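You operate a simulated robot arm through the tools that you are given. There is no shell and no other tool. Be economical: measure what you need, move in short steps, check, and stop when the job is done.

The job below is to be done with a simulated robot arm. You get a single attempt, and the scene is never put back.

Task
Test the stand outlet and the emergency light.
Fine: trip once, then reset; selector to TEST, one press of the orange button, then back to READY.
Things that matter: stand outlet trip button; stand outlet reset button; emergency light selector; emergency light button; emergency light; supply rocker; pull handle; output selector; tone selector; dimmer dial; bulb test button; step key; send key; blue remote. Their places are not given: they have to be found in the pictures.

It is judged by the outcome, as a careful person would: the job done as asked, and still so three seconds after it is handed in. It fails if anything else is knocked over, pushed out of place, dropped, spilled or broken.

Robot
A 7-joint arm with a two-finger parallel gripper, fixed in place. Base frame: the origin is at the foot of the arm, x ahead of it, y to its left, z up. Lengths are in mm, angles in degrees, forces in N, time in s.
Its first joint turns from -66.0 to 66.0 degrees. Payload 2.4 kg.
The TCP is the grasp point between the finger pads, 30 mm short of the fingertips. In the tool frame z runs along the fingers and y along their closing line. The gripper opens to 94 mm. The fingers are 28 mm wide and 10 mm thick; the gripper's body (50 by 96 mm) begins 55 mm behind the TCP.
Orientation is that of the tool frame in the base frame, as a unit quaternion [w, x, y, z]. With the fingers straight down and closing along the base's y, the tool's x points along the base's -x, its y along +y and its z along -z.

Tools
- The arm moves only by the tool step_arm. Its argument "series" is a list of rows, each an object of numbers (a shift or turn left out is 0, a gripper value left out holds the last): "rx", "ry", "rz": the turn, a rotation vector about the base's x, y, z in degrees; "dx", "dy", "dz": the shift along the base's x, y, z in mm; "jaw": the closure in counts, from 0 (fully open) to 255 (shut). In form: [{"rx": .., "ry": .., "rz": .., "dx": .., "dy": .., "dz": .., "jaw": ..}, ...]. A call has 1 to 20 rows; each row shifts and turns the commanded pose from where the row before left it. Rows are played at 5 a second. More than 50 mm and 8.6 degrees between two rows, or a gripper value outside its range, and nothing of the call is played. Where a pose cannot be reached the arm comes as near as it can. A force on the tool above 40 N (or 10 N above the force at the start of the call, whichever is more), or a blocked arm, ends the call early, and 0.2 s more pass. Each finger travels about 153 mm/s and halts on what it meets, pressing with about 34 N; the grip force reading is that of the motor and also rises with nothing between the fingers. The clock runs only during rows and for 0.2 s after the last one: add rows that do not move to give the fingers time. The reply holds the time, the measured pose of the TCP, the force on the tool along the base axes, the opening and the grip force, in the units named above and with some noise.
- Cameras (640 x 400 px; columns grow to the right, rows downward): "scene" is fixed at [50.8, 490.8, 1437.3]; the picture's right is [-0.58, -0.81, 0.00], its down [-0.51, 0.37, -0.78] and it looks along [0.63, -0.45, -0.63] (base axes); focal length 214 px, centre (320, 200). "wrist" rides on the gripper at [-37, 0, -58] in the tool frame; the picture's right is [0.00, -1.00, 0.00], its down [0.97, 0.00, -0.24] and it looks along [0.24, 0.00, 0.97] (tool axes); focal length 218 px, centre (320, 200).
- camera(camera): a new picture of that camera. No time passes.
- pixel_to_xyz(camera, pixels): for up to 12 pixels [column, row] of the newest picture of that camera ("zoom" is the newest enlarged one), the place [x, y, z] in the base frame of the surface seen there, good to about 2 mm. No time passes.
- inspect(camera, box): a new picture of the part [left, top, right, bottom] of that camera's present view, enlarged. No time passes.
- job_done(): hands the job in; it is judged then, once.

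Go step by step. Measure first, check grasps and placings, and put right what went wrong. The budget is 80 turns and 46 pictures, counting those below and the enlarged ones. Unless the task says otherwise, let go and move clear before handing in, and close with one line.

The tools are called after "Call:" as name(argument=value, ...) on one line, values as JSON. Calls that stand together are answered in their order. step_arm: Moves the arm, as the interface text tells. Its arguments: {"type":"object","properties":{"series":{"type":"array","items":{"type":"object","properties":{"rx":{"type":"number"},"ry":{"type":"number"},"rz":{"type":"number"},"dx":{"type":"number"},"dy":{"type":"number"},"dz":{"type":"number"},"jaw":{"type":"number"}}}}},"required":["series"]} The other tools are called the same way: camera (camera) takes a picture; pixel_to_xyz (camera, pixels) gives the place of the surface under pixels of a picture; inspect (camera, box) takes an enlarged picture of a part of a camera's view; job_done () hands the job in.

At the start:

```text
time: 0.0
eef_pos: [326.2, -35.2, 1282.9]
orientation: [0.0, 0.0, 1.0, 0.0]
ft_force: [0.3, 0.4, 0.0]
grip_width: 94.0
gripper_force: 0.1
```

scene: 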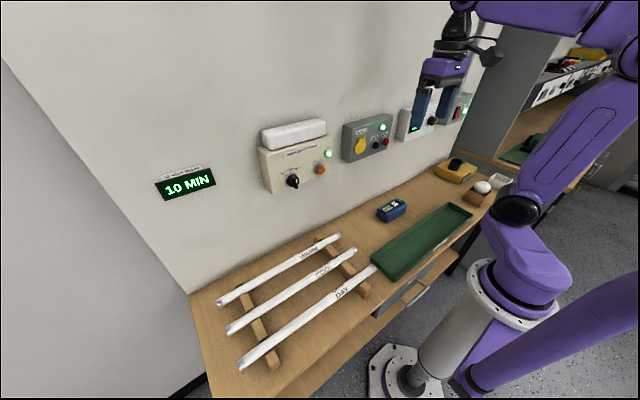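
wrist: 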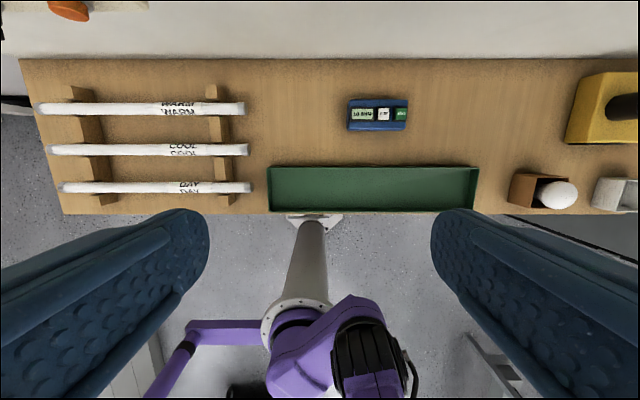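

The scene shows a wall with the beige emergency light unit (around 295,160), a grey outlet box (around 367,138), and more units behind the gripper. I'll enlarge these areas.

Call:
inspect(camera="scene", box=[240, 100, 400, 200])

Call:
inspect(camera="scene", box=[380, 70, 500, 145])

```text
4.00 times, centred on (320, 150) of scene
```

zoom: 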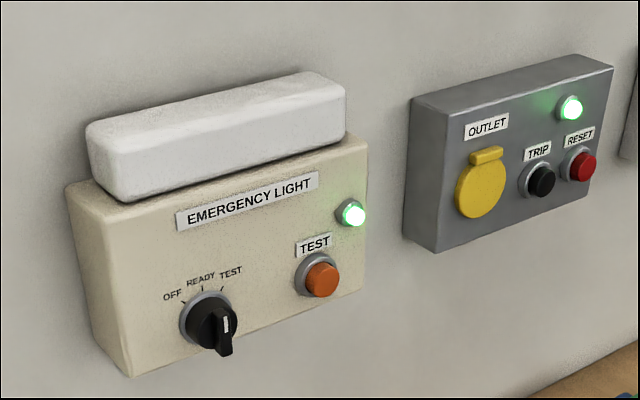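

```text
5.33 times, centred on (440, 108) of scene
```

zoom: 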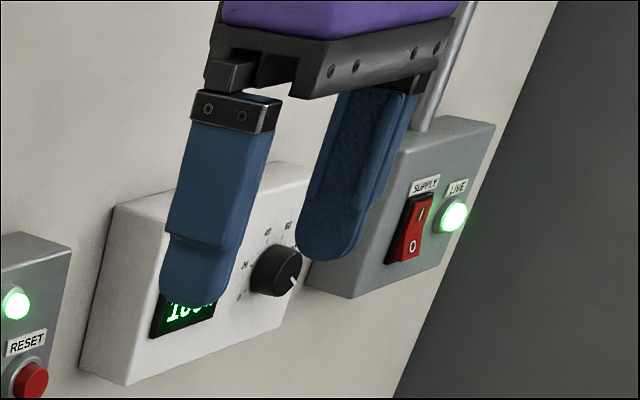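

The outlet box has TRIP (black) and RESET (red), and the light unit has a selector and an orange TEST button. I'll zoom in again to measure them.

Call:
inspect(camera="scene", box=[240, 100, 400, 200])

Call:
pixel_to_xyz(camera="zoom", pixels=[[543, 181], [583, 167], [322, 280], [226, 325], [226, 350], [205, 315], [270, 290], [140, 300], [530, 215], [190, 160], [352, 213], [480, 195]])

Call:
camera(camera="scene")

Call:
pixel_to_xyz(camera="scene", pixels=[[230, 120], [420, 120], [460, 110], [295, 125], [350, 180], [390, 208]])

```text
4.00 times, centred on (320, 150) of scene
```

zoom: 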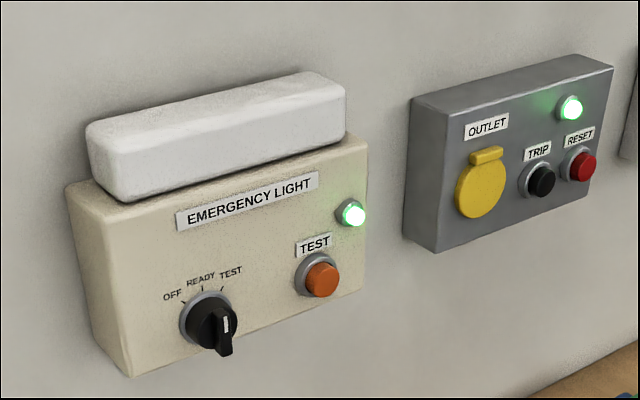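

```text
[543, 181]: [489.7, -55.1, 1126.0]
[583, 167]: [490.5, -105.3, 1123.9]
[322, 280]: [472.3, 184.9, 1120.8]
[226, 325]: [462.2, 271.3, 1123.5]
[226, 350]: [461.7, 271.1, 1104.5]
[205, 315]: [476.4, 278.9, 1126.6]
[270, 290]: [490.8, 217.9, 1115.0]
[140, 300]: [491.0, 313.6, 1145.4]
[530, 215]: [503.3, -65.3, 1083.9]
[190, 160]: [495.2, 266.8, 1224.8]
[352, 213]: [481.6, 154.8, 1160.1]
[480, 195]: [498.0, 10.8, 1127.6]
```

```text
40 pictures are left
```

scene: 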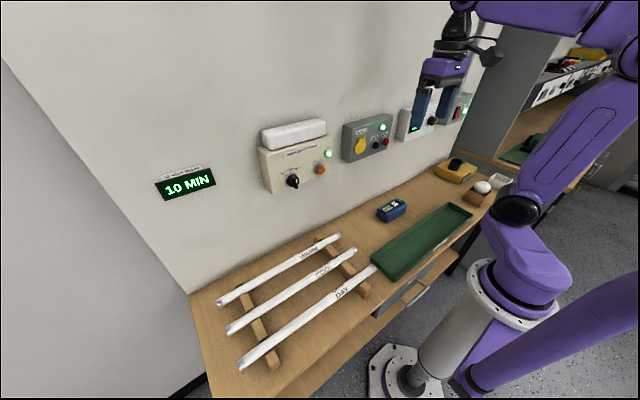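

```text
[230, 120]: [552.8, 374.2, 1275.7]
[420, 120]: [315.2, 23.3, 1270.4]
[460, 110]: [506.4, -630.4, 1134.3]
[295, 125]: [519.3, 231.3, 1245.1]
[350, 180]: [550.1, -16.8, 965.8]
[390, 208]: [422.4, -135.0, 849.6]
```

Measured: TRIP (490,-55,1126), RESET (490,-105,1124), orange button (472,185,1121), selector about (462,272,1115). I'll turn the tool to face the wall (+x) while staying well back from it.

Call:
step_arm(series=[{"ry": -8.2, "dx": -3}, {"ry": -8.2, "dx": -3}, {"ry": -8.2, "dx": -3}, {"ry": -8.2, "dx": -3}, {"ry": -8.2, "dx": -3}, {"ry": -8.2, "dx": -3}, {"ry": -8.2, "dx": -3}, {"ry": -8.2, "dx": -3}, {"ry": -8.2, "dx": -3}, {"ry": -8.2, "dx": -3}, {"ry": -8.0}, {}, {}])

```text
time: 2.8
eef_pos: [298.2, -35.6, 1282.3]
orientation: [0.601, -0.001, 0.8, 0.001]
ft_force: [1.1, -0.2, 0.9]
grip_width: 94.2
gripper_force: 0.0
out of reach, approached as far as the arm can: row 10, 11
```

The tool is pitched 74° of the 90° (reach limit at this height). I'll go lower and finish the turn there.

Call:
step_arm(series=[{"dz": -30}, {"dz": -30}, {"dz": -30}, {"dz": -30}, {"dz": -30}, {}, {}])

Call:
camera(camera="wrist")

```text
time: 4.4
eef_pos: [297.8, -36.6, 1282.2]
orientation: [0.6, 0.001, 0.8, -0.001]
ft_force: [-0.6, 0.7, -0.3]
grip_width: 94.0
gripper_force: 0.0
out of reach, approached as far as the arm can: row 1, 2, 3, 4, 5
```

```text
39 pictures are left
```

wrist: 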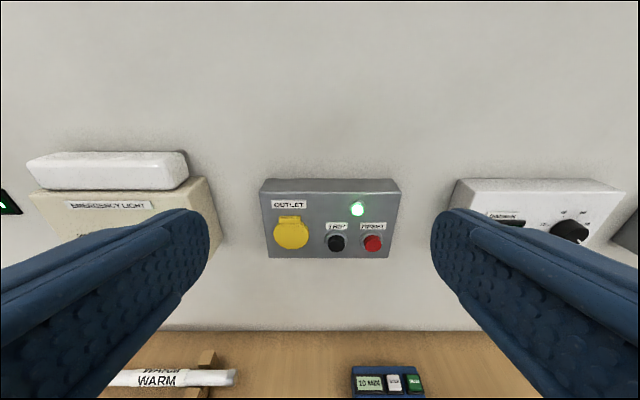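

The arm did not move, probably because a wrist joint limit blocks that pitch this close in. I'll ease the pitch a bit and go forward and down.

Call:
step_arm(series=[{"ry": 8}, {"ry": 6}, {"dz": -25}, {"dz": -25}, {"dz": -25}, {"dx": 20}, {"dx": 20}, {}])

```text
time: 6.2
eef_pos: [338.9, -38.0, 1233.5]
orientation: [0.498, 0.0, 0.867, 0.0]
ft_force: [0.4, -0.9, -0.1]
grip_width: 94.1
gripper_force: 0.1
out of reach, approached as far as the arm can: row 5
```

Forward works but down is limited close in. I'll move forward 40 mm (tips still about 90 mm off the wall units), then go down.

Call:
step_arm(series=[{"dx": 20, "jaw": 255}, {"dx": 20}, {"dz": -20}, {"dz": -20}, {"dz": -20}, {"dz": -20}, {}])

Call:
camera(camera="scene")

```text
time: 7.8
eef_pos: [380.3, -49.7, 1168.7]
orientation: [0.493, 0.008, 0.87, -0.013]
ft_force: [0.4, -0.1, 0.0]
grip_width: 0.0
gripper_force: 33.0
out of reach, approached as far as the arm can: row 3, 4, 5, 6
```

```text
38 pictures are left
```

scene: 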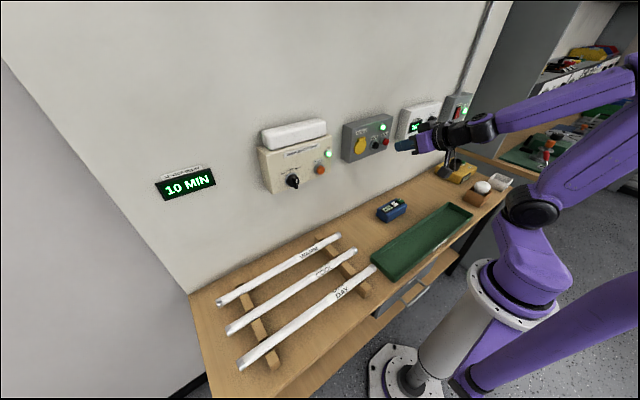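

The gripper is closed and points ahead and 30° down, near the outlet. I'll test pitching up here.

Call:
step_arm(series=[{"ry": -8}, {"ry": -8}, {"ry": -8}, {}])

```text
time: 8.8
eef_pos: [412.8, -15.4, 1195.5]
orientation: [0.668, 0.0, 0.744, 0.001]
ft_force: [0.1, 0.1, 0.1]
grip_width: 0.0
gripper_force: 33.3
out of reach, approached as far as the arm can: row 1, 2, 3
```

Pitch is now about 84° (good enough), and the position shifted to (413,-15,1195). I'll try going down in small steps.

Call:
step_arm(series=[{"dx": 0, "dz": -15}, {"dz": -15}, {}])

```text
time: 9.6
eef_pos: [423.8, -10.4, 1171.7]
orientation: [0.668, 0.0, 0.745, 0.0]
ft_force: [0.9, -0.1, -1.0]
grip_width: 0.0
gripper_force: 33.2
out of reach, approached as far as the arm can: row 1, 2
```

The arm is at an inner reach limit that moves outward as it goes down, but the buttons lie beyond it. I'll move towards TRIP (y −55, z 1126) with the tip kept at about x 473.

Call:
step_arm(series=[{"dx": 6, "dy": -15}, {"dx": 6, "dy": -15}, {"dx": 2, "dy": -14, "dz": -10}, {"dx": 2, "dz": -10}, {"dx": 2, "dz": -10}, {}])

Call:
camera(camera="wrist")

```text
time: 11.0
eef_pos: [452.9, -50.5, 1142.4]
orientation: [0.667, 0.0, 0.745, 0.001]
ft_force: [-0.9, -0.3, -0.7]
grip_width: 0.0
gripper_force: 33.2
out of reach, approached as far as the arm can: row 2, 3
```

```text
37 pictures are left
```

wrist: 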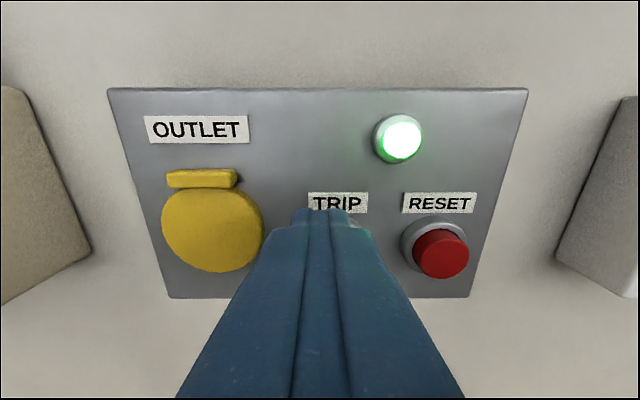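

The fingertips hide TRIP, and the red RESET is at (440,253). I'll measure the red button to calibrate, then back off slightly to continue.

Call:
pixel_to_xyz(camera="wrist", pixels=[[441, 253], [418, 240], [462, 265], [338, 203], [438, 203], [480, 280], [365, 270]])

Call:
inspect(camera="scene", box=[340, 100, 420, 150])

```text
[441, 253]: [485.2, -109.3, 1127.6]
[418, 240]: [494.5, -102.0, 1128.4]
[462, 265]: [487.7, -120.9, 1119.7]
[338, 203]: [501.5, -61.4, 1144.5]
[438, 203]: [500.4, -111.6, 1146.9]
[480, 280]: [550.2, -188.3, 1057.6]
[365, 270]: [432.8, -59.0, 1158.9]
```

```text
8.00 times, centred on (380, 125) of scene
```

zoom: 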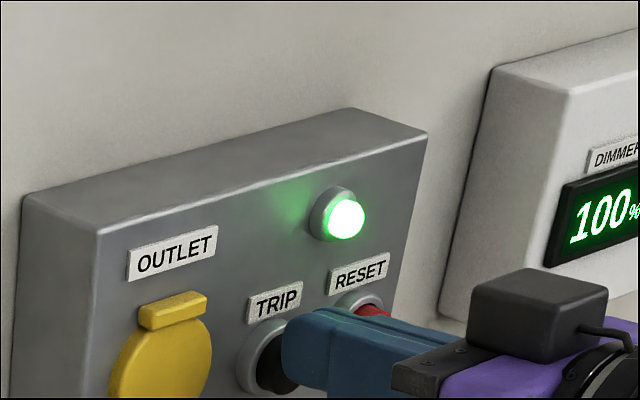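

RESET is centred at about (485,-110,1124), and TRIP by its label at y≈-61. I'll align on TRIP in small steps, holding the tip short of the button.

Call:
step_arm(series=[{"dx": -5, "dy": -5}, {"dy": -5, "dz": -4}, {"dz": -4}, {"dz": -4}, {"dz": -4}, {}])

```text
time: 12.4
eef_pos: [455.9, -52.8, 1133.1]
orientation: [0.667, 0.0, 0.745, -0.003]
ft_force: [0.0, -0.2, 0.3]
grip_width: 0.0
gripper_force: 33.0
out of reach, approached as far as the arm can: row 1, 4
```

At (456,-53,1133) the tip (z 1116–1144) already overlaps TRIP's height, with no contact force. I'll shift to y −61 and press slowly, reading the force.

Call:
step_arm(series=[{"dy": -4}, {"dy": -4}, {"dx": 2}, {}])

Call:
inspect(camera="scene", box=[340, 100, 420, 150])

```text
time: 13.4
eef_pos: [457.7, -58.4, 1137.3]
orientation: [0.667, -0.001, 0.745, -0.003]
ft_force: [-0.1, 0.3, -0.7]
grip_width: 0.0
gripper_force: 33.1
out of reach, approached as far as the arm can: row 1
```

```text
8.00 times, centred on (380, 125) of scene
```

zoom: 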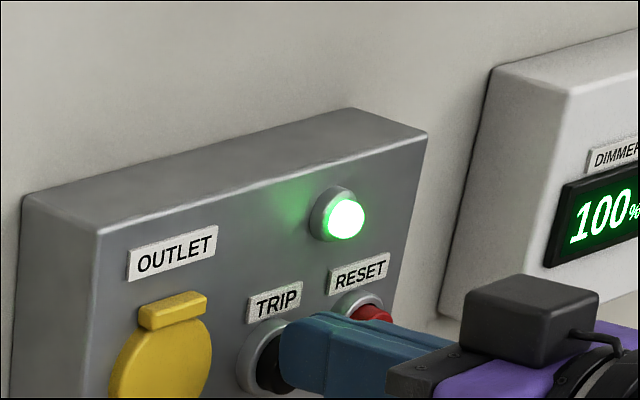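

The tip is at x≈487.5, z≈1134, still slightly high on TRIP. I'll drop a further 9 mm before pressing.

Call:
step_arm(series=[{"dz": -3, "dy": -1}, {"dz": -3, "dy": -1}, {"dz": -3}, {}])

```text
time: 14.4
eef_pos: [458.8, -54.2, 1134.5]
orientation: [0.667, -0.001, 0.745, -0.003]
ft_force: [0.1, 0.8, 0.1]
grip_width: 0.5
gripper_force: 33.3
out of reach, approached as far as the arm can: row 1, 3
```

The reach limit makes it drift in y, so I'll back up, pitch about 16° down (limit is further back there) and realign.

Call:
step_arm(series=[{"dx": -5, "dz": 10}, {"dx": -5, "dz": 5, "ry": 6}, {"ry": 6}, {"ry": 6}, {"dx": -8}, {"dz": -6}, {"dz": -6}, {}])

```text
time: 16.2
eef_pos: [441.1, -54.6, 1136.6]
orientation: [0.543, 0.001, 0.84, -0.001]
ft_force: [-0.6, 0.1, -0.2]
grip_width: 0.1
gripper_force: 32.4
```

No reach trouble at 66° pitch. I'll align to y −61, z 1127 with the tip at about x 472.

Call:
step_arm(series=[{"dy": -6, "dz": -5}, {"dz": -5}, {}])

Call:
camera(camera="wrist")

```text
time: 17.0
eef_pos: [441.4, -61.5, 1126.7]
orientation: [0.543, 0.0, 0.84, 0.0]
ft_force: [-0.1, 0.1, -0.2]
grip_width: 0.0
gripper_force: 33.1
```

```text
34 pictures are left
```

wrist: 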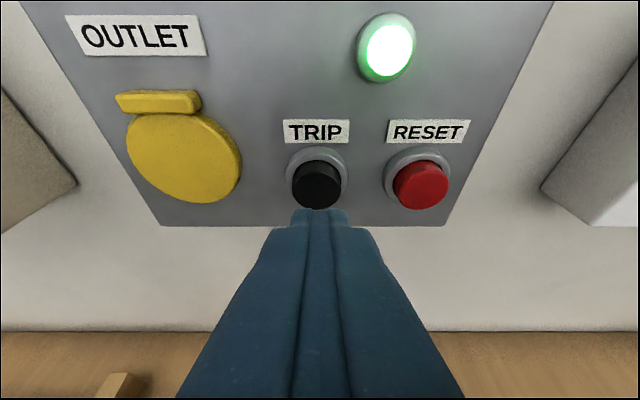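

TRIP is now directly ahead of the fingertips at (317,185). I'll check both buttons' positions.

Call:
pixel_to_xyz(camera="wrist", pixels=[[318, 187], [318, 172], [318, 205], [422, 186], [422, 205], [320, 214], [320, 220]])

```text
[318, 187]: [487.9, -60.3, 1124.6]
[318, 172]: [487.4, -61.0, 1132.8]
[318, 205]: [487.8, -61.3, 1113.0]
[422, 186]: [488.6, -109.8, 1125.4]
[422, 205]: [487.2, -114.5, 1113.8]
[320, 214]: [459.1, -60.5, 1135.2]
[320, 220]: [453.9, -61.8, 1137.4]
```

TRIP's face is at (488,-60.5,1124) and the tip is lined up. I'll press in slowly.

Call:
step_arm(series=[{"dx": 6}, {"dx": 5}, {"dx": 2}, {"dx": 2}, {}])

```text
time: 18.2
eef_pos: [456.9, -60.4, 1127.3]
orientation: [0.543, 0.0, 0.839, -0.001]
ft_force: [-0.5, -1.2, -0.2]
grip_width: 0.2
gripper_force: 33.1
```

Call:
step_arm(series=[{"dx": 1.5}, {"dx": 1.5}, {}])

Call:
inspect(camera="scene", box=[340, 100, 420, 150])

```text
time: 19.0
eef_pos: [458.8, -60.4, 1127.3]
orientation: [0.543, 0.001, 0.839, -0.001]
ft_force: [-4.0, 1.0, 0.3]
grip_width: 0.1
gripper_force: 32.3
```

```text
8.00 times, centred on (380, 125) of scene
```

zoom: 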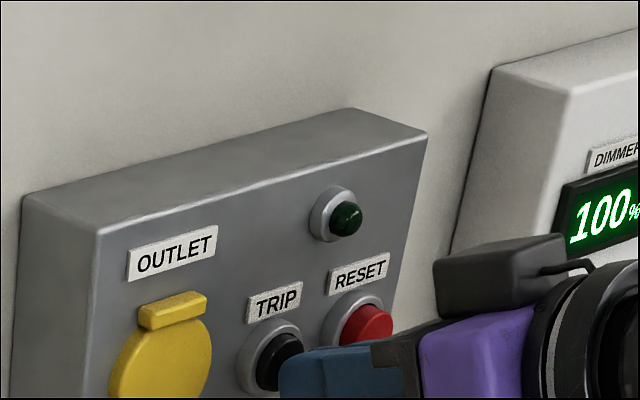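

The lamp went dark with 4 N of contact, so TRIP has been pressed. I'll back off, shift 49.5 mm to RESET, and press it to the same depth.

Call:
step_arm(series=[{"dx": -10}, {"dx": -8}, {"dy": -17}, {"dy": -17}, {"dy": -16}, {}])

Call:
camera(camera="wrist")

```text
time: 20.4
eef_pos: [440.0, -93.5, 1130.2]
orientation: [0.542, 0.003, 0.84, -0.004]
ft_force: [-0.3, -0.4, 0.0]
grip_width: 0.1
gripper_force: 32.8
out of reach, approached as far as the arm can: row 4, 5
```

```text
32 pictures are left
```

wrist: 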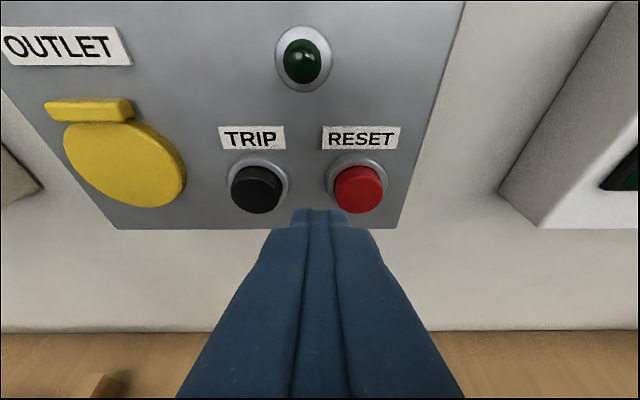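

There's a limit at y −93. I'll yaw the tool a bit to the right (so the wrist stays left) and pitch slightly down, then move on to y −110.

Call:
step_arm(series=[{"rz": -7}, {"ry": 4}, {"dy": -6}, {"dy": -6}, {}])

```text
time: 21.6
eef_pos: [440.5, -102.5, 1129.0]
orientation: [0.513, 0.05, 0.856, -0.036]
ft_force: [-0.7, 0.7, 0.1]
grip_width: 0.1
gripper_force: 33.0
```

Not limited now; the tip is at y≈-106. I'll move 4 mm more and check the view.

Call:
step_arm(series=[{"dy": -4, "dz": -1}, {}])

Call:
camera(camera="wrist")

```text
time: 22.2
eef_pos: [440.5, -106.5, 1127.5]
orientation: [0.513, 0.05, 0.856, -0.035]
ft_force: [0.1, 0.0, -0.7]
grip_width: 0.0
gripper_force: 32.5
```

```text
31 pictures are left
```

wrist: 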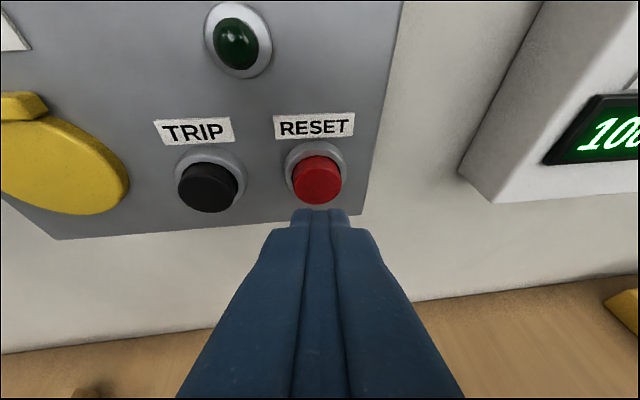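

RESET at (317,180) is straight ahead of the tips. I'll press along x.

Call:
step_arm(series=[{"dx": 6}, {"dx": 6}, {"dx": 2}, {"dx": 2}, {"dx": 1.5}, {}])

Call:
inspect(camera="scene", box=[340, 100, 420, 150])

```text
time: 23.6
eef_pos: [456.7, -106.9, 1129.0]
orientation: [0.512, 0.05, 0.857, -0.035]
ft_force: [-1.5, 0.6, -0.9]
grip_width: 0.0
gripper_force: 33.0
```

```text
8.00 times, centred on (380, 125) of scene
```

zoom: 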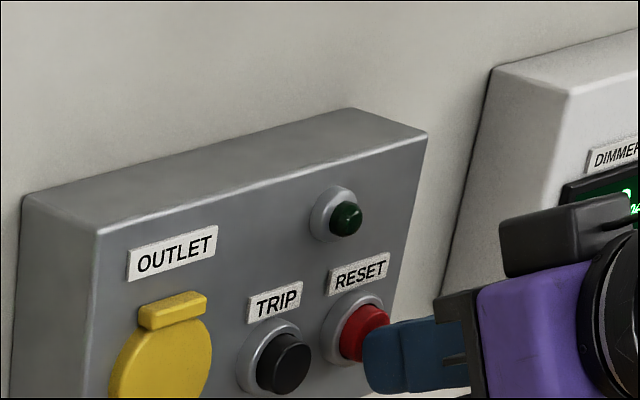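

Contact has just begun (1.5 N) and the lamp is still dark. I'll press 2.5 mm further.

Call:
step_arm(series=[{"dx": 1.5}, {"dx": 1}, {}])

Call:
inspect(camera="scene", box=[340, 100, 420, 150])

```text
time: 24.4
eef_pos: [458.7, -106.2, 1128.6]
orientation: [0.513, 0.05, 0.856, -0.035]
ft_force: [-3.5, 0.3, 0.0]
grip_width: 0.2
gripper_force: 33.2
```

```text
8.00 times, centred on (380, 125) of scene
```

zoom: 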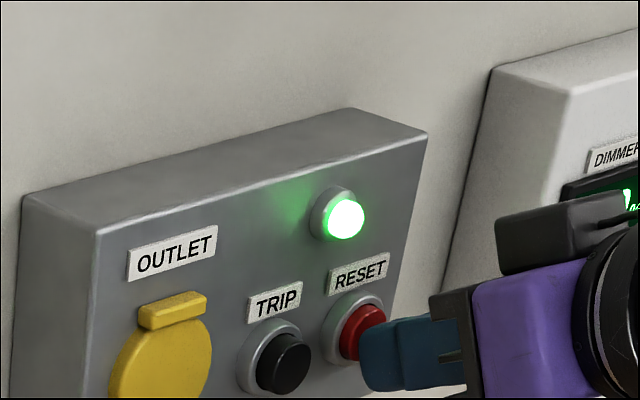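

The lamp is green again, so the outlet is reset. I'll back off and move left towards the emergency light, undoing the yaw.

Call:
step_arm(series=[{"dx": -8}, {"dx": -12}, {"dy": 20, "rz": 3.5}, {"dy": 20, "rz": 3.5}, {"dy": 25}, {"dy": 25}, {"dy": 25, "dx": -5}, {"dy": 25, "dx": -5}, {"dy": 25, "dx": -5}, {"dy": 25, "dx": -5}, {"dy": 25, "dx": -5}, {"dy": 25, "dx": -5}, {}])

Call:
camera(camera="wrist")

```text
time: 27.2
eef_pos: [408.5, 132.6, 1128.5]
orientation: [0.513, -0.003, 0.858, -0.003]
ft_force: [0.3, 0.2, -0.9]
grip_width: 0.1
gripper_force: 32.8
```

```text
28 pictures are left
```

wrist: 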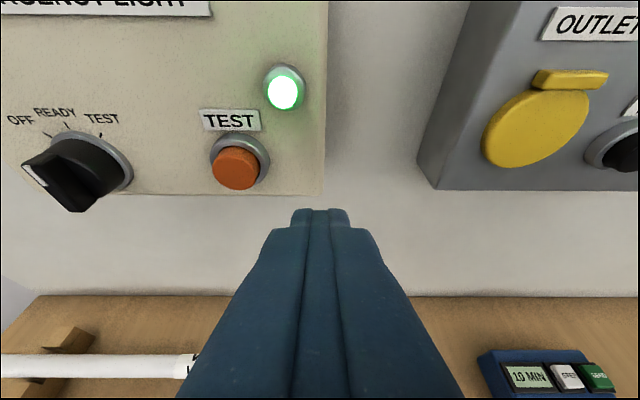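

The selector is visible at (75,170) and the TEST button at (236,167). I'll move in front of the selector with the jaw opening, staying back, for a clear view.

Call:
step_arm(series=[{"dy": 25, "dx": -5}, {"dy": 25, "dx": -5}, {"dy": 25, "dx": -5}, {"dy": 25, "dx": -5}, {"dy": 25, "dx": -5}, {"dy": 14, "jaw": 120}, {"ry": -8}, {"ry": -8}, {}])

Call:
camera(camera="wrist")

```text
time: 29.2
eef_pos: [383.6, 272.8, 1128.9]
orientation: [0.628, -0.002, 0.778, -0.003]
ft_force: [0.4, 0.3, 0.0]
grip_width: 49.5
gripper_force: 0.1
```

```text
27 pictures are left
```

wrist: 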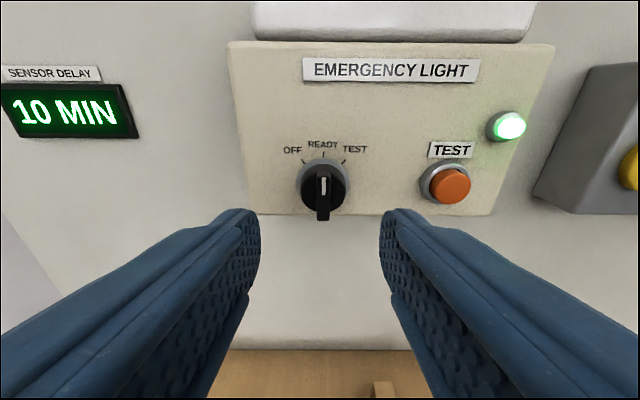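

The selector bar is vertical at READY, and TEST is to the right at (354,150). I'll measure the knob and button and level the tool.

Call:
pixel_to_xyz(camera="wrist", pixels=[[323, 174], [323, 188], [322, 205], [322, 215], [305, 195], [340, 195], [451, 187], [375, 200], [323, 160], [466, 187]])

Call:
step_arm(series=[{"ry": -6}, {"ry": -6}, {}])

Call:
inspect(camera="wrist", box=[240, 100, 400, 200])

```text
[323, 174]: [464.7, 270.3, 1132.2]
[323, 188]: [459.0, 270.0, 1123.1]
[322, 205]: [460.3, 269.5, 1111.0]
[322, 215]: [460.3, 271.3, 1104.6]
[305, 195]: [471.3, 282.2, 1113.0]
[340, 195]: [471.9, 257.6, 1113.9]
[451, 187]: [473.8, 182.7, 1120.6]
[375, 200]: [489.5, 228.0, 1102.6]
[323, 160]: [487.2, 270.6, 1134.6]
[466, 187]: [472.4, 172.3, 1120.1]
```

```text
time: 30.0
eef_pos: [383.6, 271.2, 1127.8]
orientation: [0.707, -0.001, 0.708, -0.003]
ft_force: [0.2, -0.3, 0.3]
grip_width: 49.6
gripper_force: 0.0
```

```text
4.00 times, centred on (320, 150) of wrist
```

zoom: 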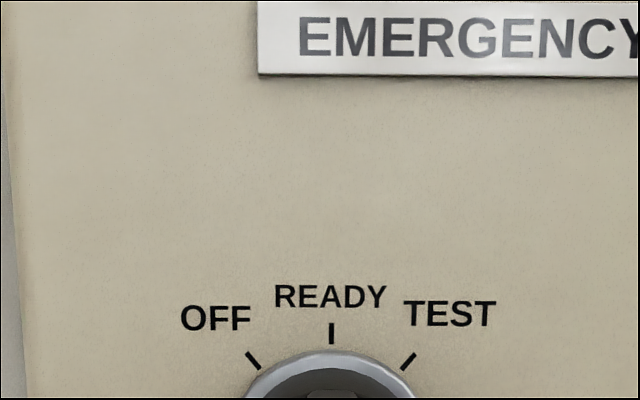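

The three marks are clear: OFF, READY, TEST at about ±40°. I'll measure the knob's centre in the level view.

Call:
inspect(camera="wrist", box=[272, 165, 368, 225])

Call:
pixel_to_xyz(camera="zoom", pixels=[[320, 120], [320, 160], [320, 200], [320, 240], [320, 280], [320, 320], [320, 360], [280, 260], [240, 220], [400, 220], [460, 230], [180, 230]])

```text
6.67 times, centred on (320, 195) of wrist
```

zoom: 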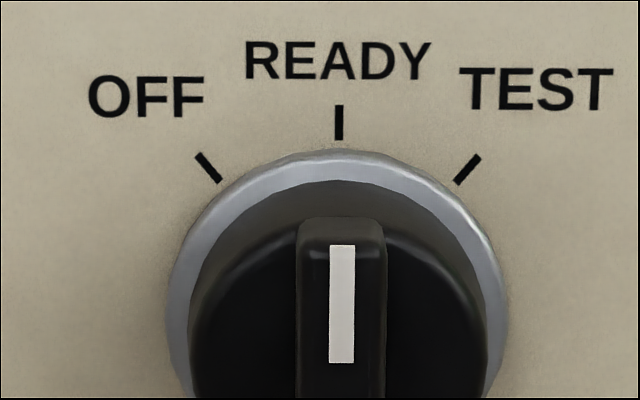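

```text
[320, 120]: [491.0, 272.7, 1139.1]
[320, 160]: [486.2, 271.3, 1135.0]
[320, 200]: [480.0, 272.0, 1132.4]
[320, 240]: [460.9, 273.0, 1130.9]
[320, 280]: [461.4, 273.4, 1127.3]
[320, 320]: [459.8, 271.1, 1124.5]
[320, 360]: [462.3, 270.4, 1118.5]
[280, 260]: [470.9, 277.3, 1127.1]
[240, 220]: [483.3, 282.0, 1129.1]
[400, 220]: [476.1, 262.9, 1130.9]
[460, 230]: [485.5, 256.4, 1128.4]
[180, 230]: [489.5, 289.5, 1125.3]
```

The knob's centre is at about (y 270, z 1117), with the bar 8 mm wide between x 459 and 471. I'll align and advance to a tip x of about 468, then close.

Call:
step_arm(series=[{"dy": -1.2, "dz": -5}, {"dz": -6}, {"dx": 15}, {"dx": 15}, {"dx": 12}, {"dx": 6}, {"dx": 4}, {}])

Call:
camera(camera="wrist")

```text
time: 31.8
eef_pos: [437.9, 270.2, 1118.5]
orientation: [0.706, -0.001, 0.708, -0.005]
ft_force: [-0.3, 0.2, 0.6]
grip_width: 49.7
gripper_force: 0.0
```

```text
24 pictures are left
```

wrist: 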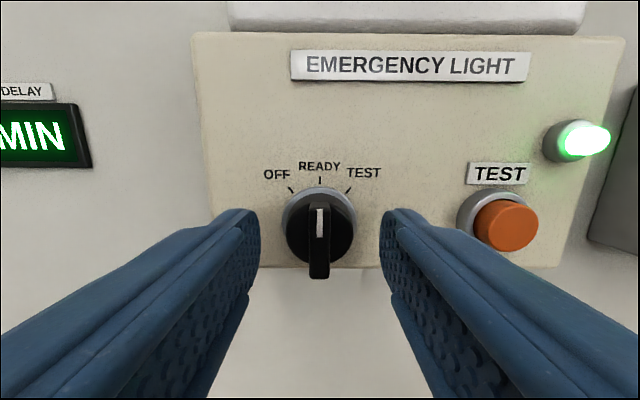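

The bar sits centred between the fingers at column 320. I'll close on it.

Call:
step_arm(series=[{"jaw": 200}, {"jaw": 225}, {"jaw": 255}, {}, {}])

```text
time: 33.0
eef_pos: [436.6, 270.7, 1117.0]
orientation: [0.706, -0.001, 0.708, -0.004]
ft_force: [0.8, 0.6, -0.4]
grip_width: 8.8
gripper_force: 42.9
```

The bar is gripped (8.8 mm opening) with no side force. I'll turn clockwise about +x by 40° to TEST.

Call:
step_arm(series=[{"rx": 7}, {"rx": 7}, {"rx": 7}, {"rx": 7}, {"rx": 7}, {"rx": 5}, {}, {}])

Call:
camera(camera="wrist")

Call:
inspect(camera="scene", box=[250, 110, 346, 200])

```text
time: 34.0
eef_pos: [438.3, 270.0, 1116.8]
orientation: [0.692, 0.154, 0.691, 0.141]
ft_force: [-12.0, -8.7, 2.6]
grip_width: 8.7
gripper_force: 42.9
stopped in row 4: the force on the tool passed its limit (the readings are from after the stop); the commanded pose is now the measured one
```

```text
23 pictures are left
```

wrist: 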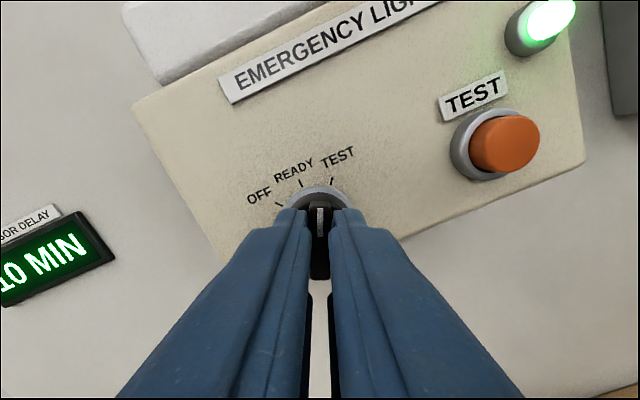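

```text
4.44 times, centred on (298, 155) of scene
```

zoom: 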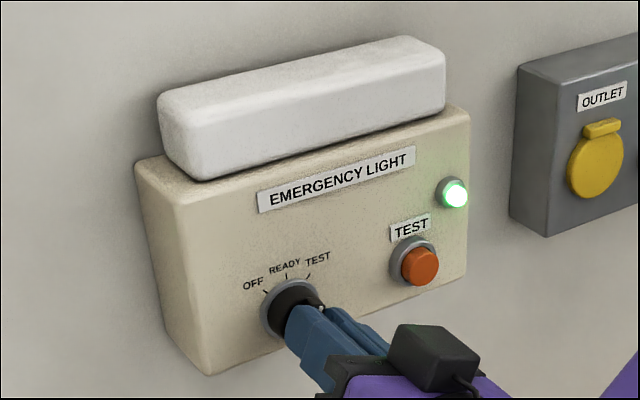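

It has turned about 24° before the force limit, with −12 N in x (pushing in) and −8.7 N in y. I'll ease back slightly and continue in smaller steps.

Call:
step_arm(series=[{"dx": -1}, {"rx": 3}, {"rx": 3}, {"rx": 3}, {}])

```text
time: 35.2
eef_pos: [438.3, 268.9, 1117.8]
orientation: [0.677, 0.211, 0.678, 0.193]
ft_force: [-18.7, -22.5, 4.5]
grip_width: 9.0
gripper_force: 42.4
```

The reaction pushes the tool in −x and −y, so I'll shift it 1.5 mm that way to relieve it, then look.

Call:
step_arm(series=[{"dx": -1.5, "dy": -1}, {"dy": -0.5}, {}])

Call:
camera(camera="wrist")

```text
time: 36.0
eef_pos: [439.6, 269.9, 1116.2]
orientation: [0.676, 0.21, 0.68, 0.191]
ft_force: [5.5, -14.9, -7.4]
grip_width: 9.1
gripper_force: 42.9
```

```text
21 pictures are left
```

wrist: 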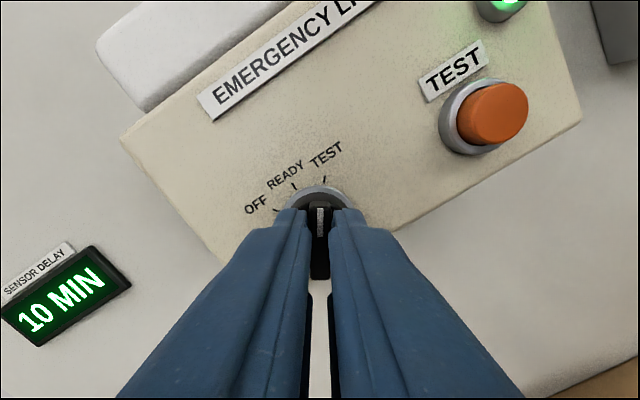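

The selector is at about 34.5°, with the TEST mark just beyond. I'll turn about 5° more, in small steps with −y easing.

Call:
step_arm(series=[{"rx": 2, "dy": -0.5}, {"rx": 2}, {"rx": 2}, {}, {}])

```text
time: 36.4
eef_pos: [437.5, 270.9, 1116.2]
orientation: [0.673, 0.224, 0.678, 0.192]
ft_force: [-7.2, -7.8, 1.4]
grip_width: 9.0
gripper_force: 43.0
out of reach, approached as far as the arm can: row 1
stopped in row 1: the force on the tool passed its limit (the readings are from after the stop); the commanded pose is now the measured one
```

The arm hit a joint limit and a force peak at about 36°. I'll release to let the selector settle, back off, and look.

Call:
step_arm(series=[{"jaw": 200}, {"jaw": 160}, {"dx": -10}, {"dx": -15}, {"dx": -10}, {}])

Call:
camera(camera="wrist")

```text
time: 37.8
eef_pos: [408.4, 276.8, 1124.4]
orientation: [0.672, 0.222, 0.68, 0.191]
ft_force: [0.1, 0.2, 0.8]
grip_width: 35.1
gripper_force: 0.1
out of reach, approached as far as the arm can: row 4, 5
```

```text
20 pictures are left
```

wrist: 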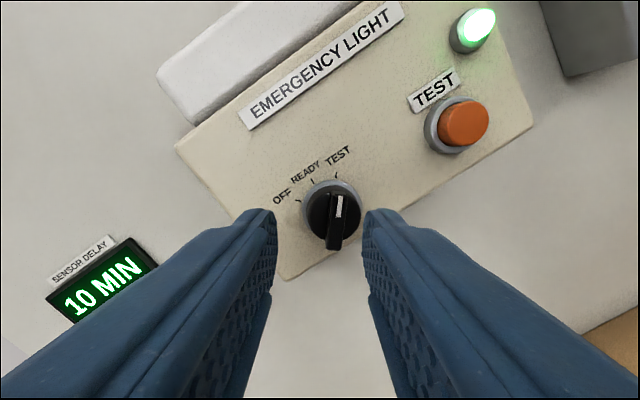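

The bar now points towards the TEST mark, slightly further round than the tool. I'll zoom in to confirm.

Call:
inspect(camera="wrist", box=[264, 140, 392, 260])

```text
3.33 times, centred on (328, 200) of wrist
```

zoom: 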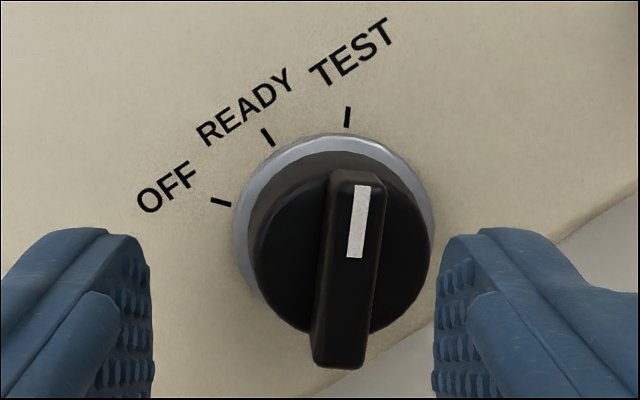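

The selector is firmly on TEST (the bar is parallel to that mark). I'll unroll the tool, close the jaws, and move in front of the orange button.

Call:
step_arm(series=[{"rx": -7, "jaw": 255}, {"rx": -7}, {"rx": -7}, {"rx": -7}, {"rx": -7}, {"ry": 8}, {"ry": 8}, {"dy": -25}, {"dy": -25}, {"dy": -25}, {"dy": -18}, {}])

Call:
camera(camera="wrist")

```text
time: 40.4
eef_pos: [409.7, 184.3, 1122.9]
orientation: [0.603, 0.006, 0.798, -0.02]
ft_force: [-0.1, -0.8, -0.7]
grip_width: 0.1
gripper_force: 33.3
```

```text
18 pictures are left
```

wrist: 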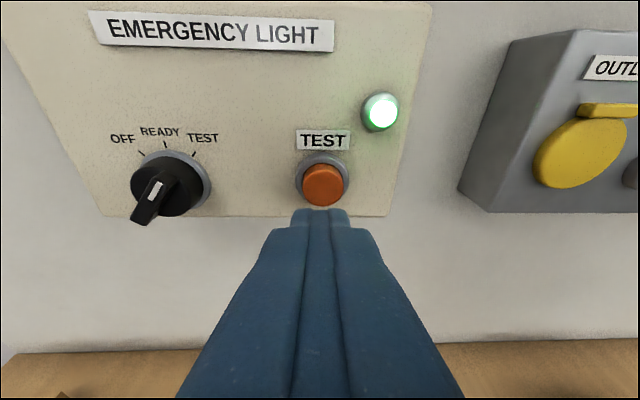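

The button at (323,185) lies straight ahead. I'll press along x, approaching to near contact first.

Call:
step_arm(series=[{"dx": 10, "dz": 2}, {"dx": 10}, {"dx": 8, "dy": -1}, {"dx": 2}, {"dx": 2}, {}])

Call:
inspect(camera="scene", box=[250, 110, 346, 200])

```text
time: 41.8
eef_pos: [438.7, 183.6, 1123.9]
orientation: [0.602, 0.007, 0.798, -0.02]
ft_force: [-0.9, -0.6, 0.3]
grip_width: 0.0
gripper_force: 32.7
```

```text
4.44 times, centred on (298, 155) of scene
```

zoom: 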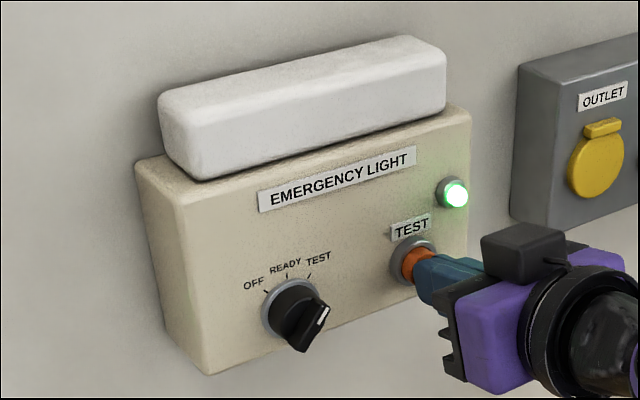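

The tip is about to touch the button. I'll press in a few more millimetres.

Call:
step_arm(series=[{"dx": 1.5}, {"dx": 1.5}, {"dx": 1.5}, {}])

Call:
inspect(camera="scene", box=[250, 110, 346, 200])

```text
time: 42.8
eef_pos: [444.6, 184.3, 1125.1]
orientation: [0.602, 0.006, 0.798, -0.02]
ft_force: [-3.0, 1.3, 1.6]
grip_width: 0.3
gripper_force: 33.0
```

```text
4.44 times, centred on (298, 155) of scene
```

zoom: 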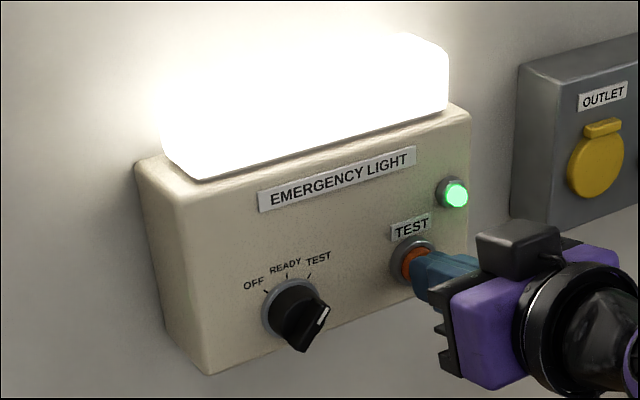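

The emergency light is lit, so one press has registered. I'll withdraw straight back and return to the selector, opening the jaw.

Call:
step_arm(series=[{"dx": -10}, {"dx": -15}, {"dx": -15}, {"dy": 25, "dx": -5}, {"dy": 25, "dx": -5}, {"dy": 25, "jaw": 120}, {"dy": 11}, {"ry": -8, "dz": -2}, {"ry": -8, "dz": -2}, {"dz": -2}, {}])

Call:
camera(camera="wrist")

Call:
inspect(camera="scene", box=[250, 110, 346, 200])

```text
time: 45.2
eef_pos: [394.2, 269.9, 1118.8]
orientation: [0.708, 0.011, 0.706, -0.019]
ft_force: [-0.4, 0.6, -0.4]
grip_width: 49.8
gripper_force: 0.0
```

```text
15 pictures are left
```

wrist: 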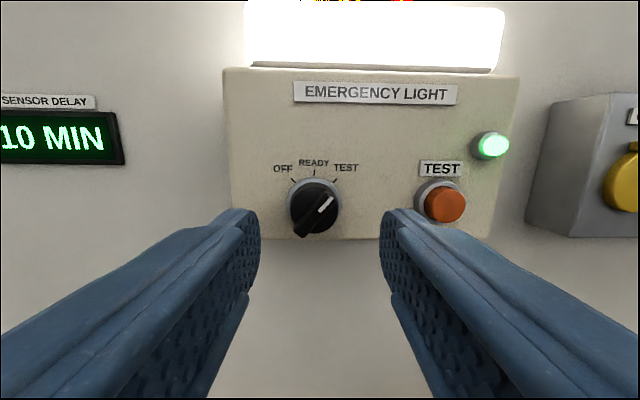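

```text
4.44 times, centred on (298, 155) of scene
```

zoom: 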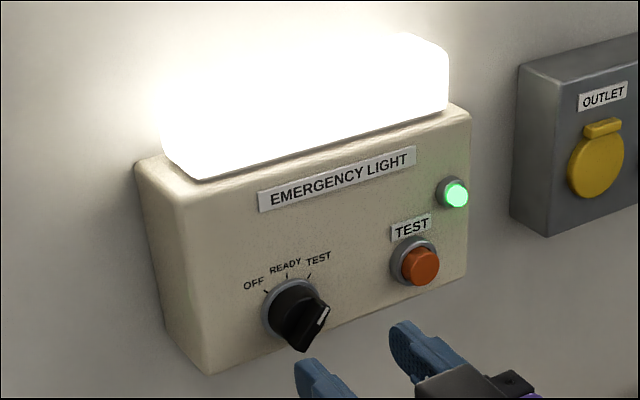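

The light is lit, and the selector still points at TEST. I'll fix the small yaw, move in short of the bar, and roll about 34° to match it.

Call:
step_arm(series=[{"rz": 2.4, "rx": 0.6}, {"dx": 12}, {"dx": 12}, {"rx": 7}, {"rx": 7}, {"rx": 7}, {"rx": 7}, {"rx": 6}, {}])

Call:
camera(camera="wrist")

```text
time: 47.2
eef_pos: [434.0, 274.1, 1128.5]
orientation: [0.677, 0.206, 0.676, 0.205]
ft_force: [0.3, -0.8, -0.3]
grip_width: 49.7
gripper_force: 0.1
out of reach, approached as far as the arm can: row 8
```

```text
13 pictures are left
```

wrist: 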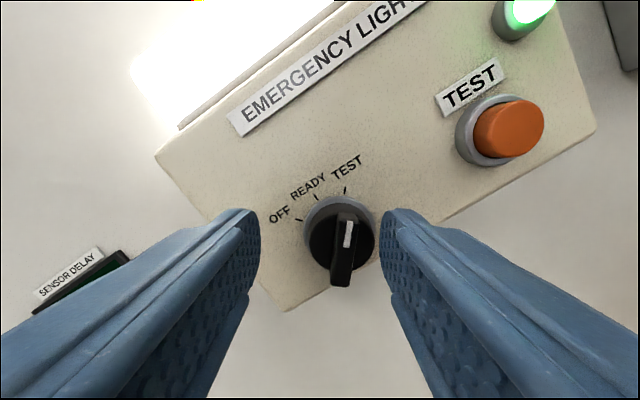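

Reach limits pushed it to (434,274,1128.5). I'll roll back 5° and recentre on (269.5, 1117).

Call:
step_arm(series=[{"rx": -5}, {"dy": -4.5, "dz": -4}, {"dz": -4}, {"dz": -3.5}, {}])

Call:
camera(camera="wrist")

```text
time: 48.4
eef_pos: [434.7, 269.2, 1116.0]
orientation: [0.686, 0.177, 0.684, 0.174]
ft_force: [0.6, 0.3, 0.0]
grip_width: 49.7
gripper_force: 0.1
```

```text
12 pictures are left
```

wrist: 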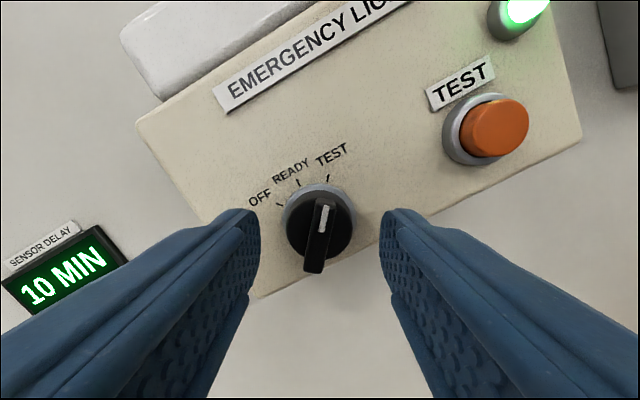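

The light went out by itself as the test ended; the bar is centred and about 11° off the tool. I'll go 2 mm deeper, close, and see how it seats.

Call:
step_arm(series=[{"dx": 2, "dz": 1}, {"jaw": 200}, {"jaw": 225}, {"jaw": 240}, {"jaw": 255}, {}])

```text
time: 49.8
eef_pos: [436.3, 268.9, 1116.9]
orientation: [0.686, 0.176, 0.684, 0.175]
ft_force: [2.1, -3.4, -0.4]
grip_width: 8.9
gripper_force: 42.6
```

It is seated (8.9 mm). I'll turn back 29° to vertical, in small steps.

Call:
step_arm(series=[{"rx": -4}, {"rx": -4}, {"rx": -4}, {"rx": -4}, {"rx": -4}, {"rx": -4}, {"rx": -4}, {"rx": -1}, {}])

```text
time: 51.8
eef_pos: [435.9, 269.6, 1117.8]
orientation: [0.709, -0.002, 0.705, -0.001]
ft_force: [19.9, 9.8, 7.5]
grip_width: 8.9
gripper_force: 42.5
```

The tool is back to vertical. I'll release, withdraw and check.

Call:
step_arm(series=[{"jaw": 200}, {"jaw": 120}, {"dx": -10}, {"dx": -15}, {"dx": -15}, {"dx": -10}, {}, {}])

Call:
inspect(camera="wrist", box=[256, 140, 384, 220])

Call:
camera(camera="scene")

Call:
inspect(camera="scene", box=[240, 100, 400, 200])

```text
time: 53.6
eef_pos: [385.6, 269.2, 1117.8]
orientation: [0.708, -0.002, 0.706, -0.001]
ft_force: [-0.7, -0.7, 1.0]
grip_width: 49.9
gripper_force: 0.1
```

```text
5.00 times, centred on (320, 180) of wrist
```

zoom: 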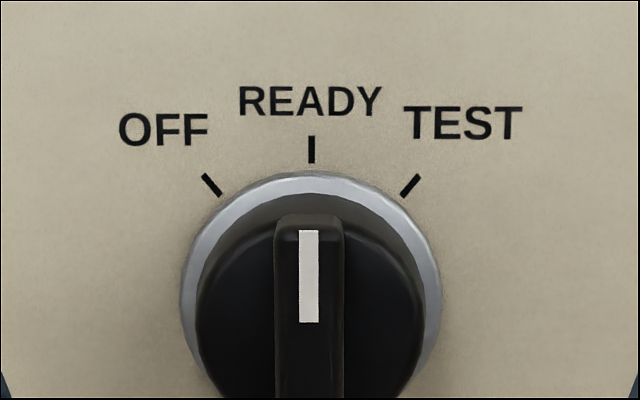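

```text
10 pictures are left
```

scene: 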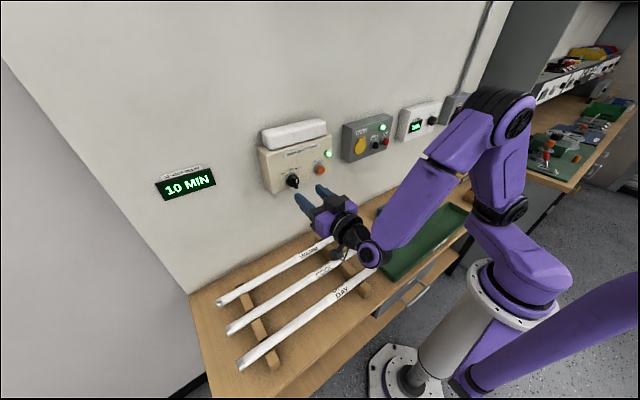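

```text
4.00 times, centred on (320, 150) of scene
```

zoom: 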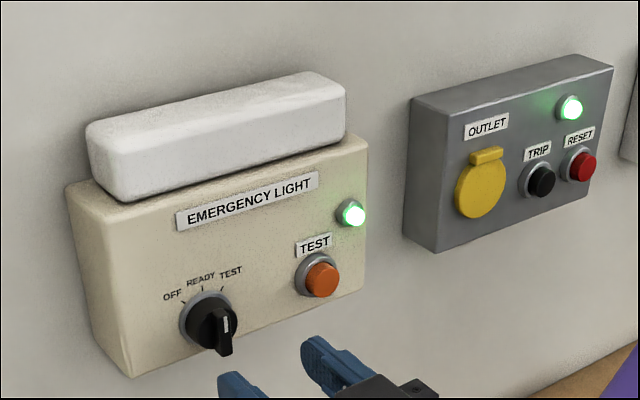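

The selector points at READY, both lamps are green, the emergency light is off after its test, and nothing else has moved. The arm is clear, so I'm handing in.

Call:
job_done()

```text
The job is handed in.
```

The outlet was tripped once and reset. The emergency light was tested with one press of the orange button, and its selector is back on READY.
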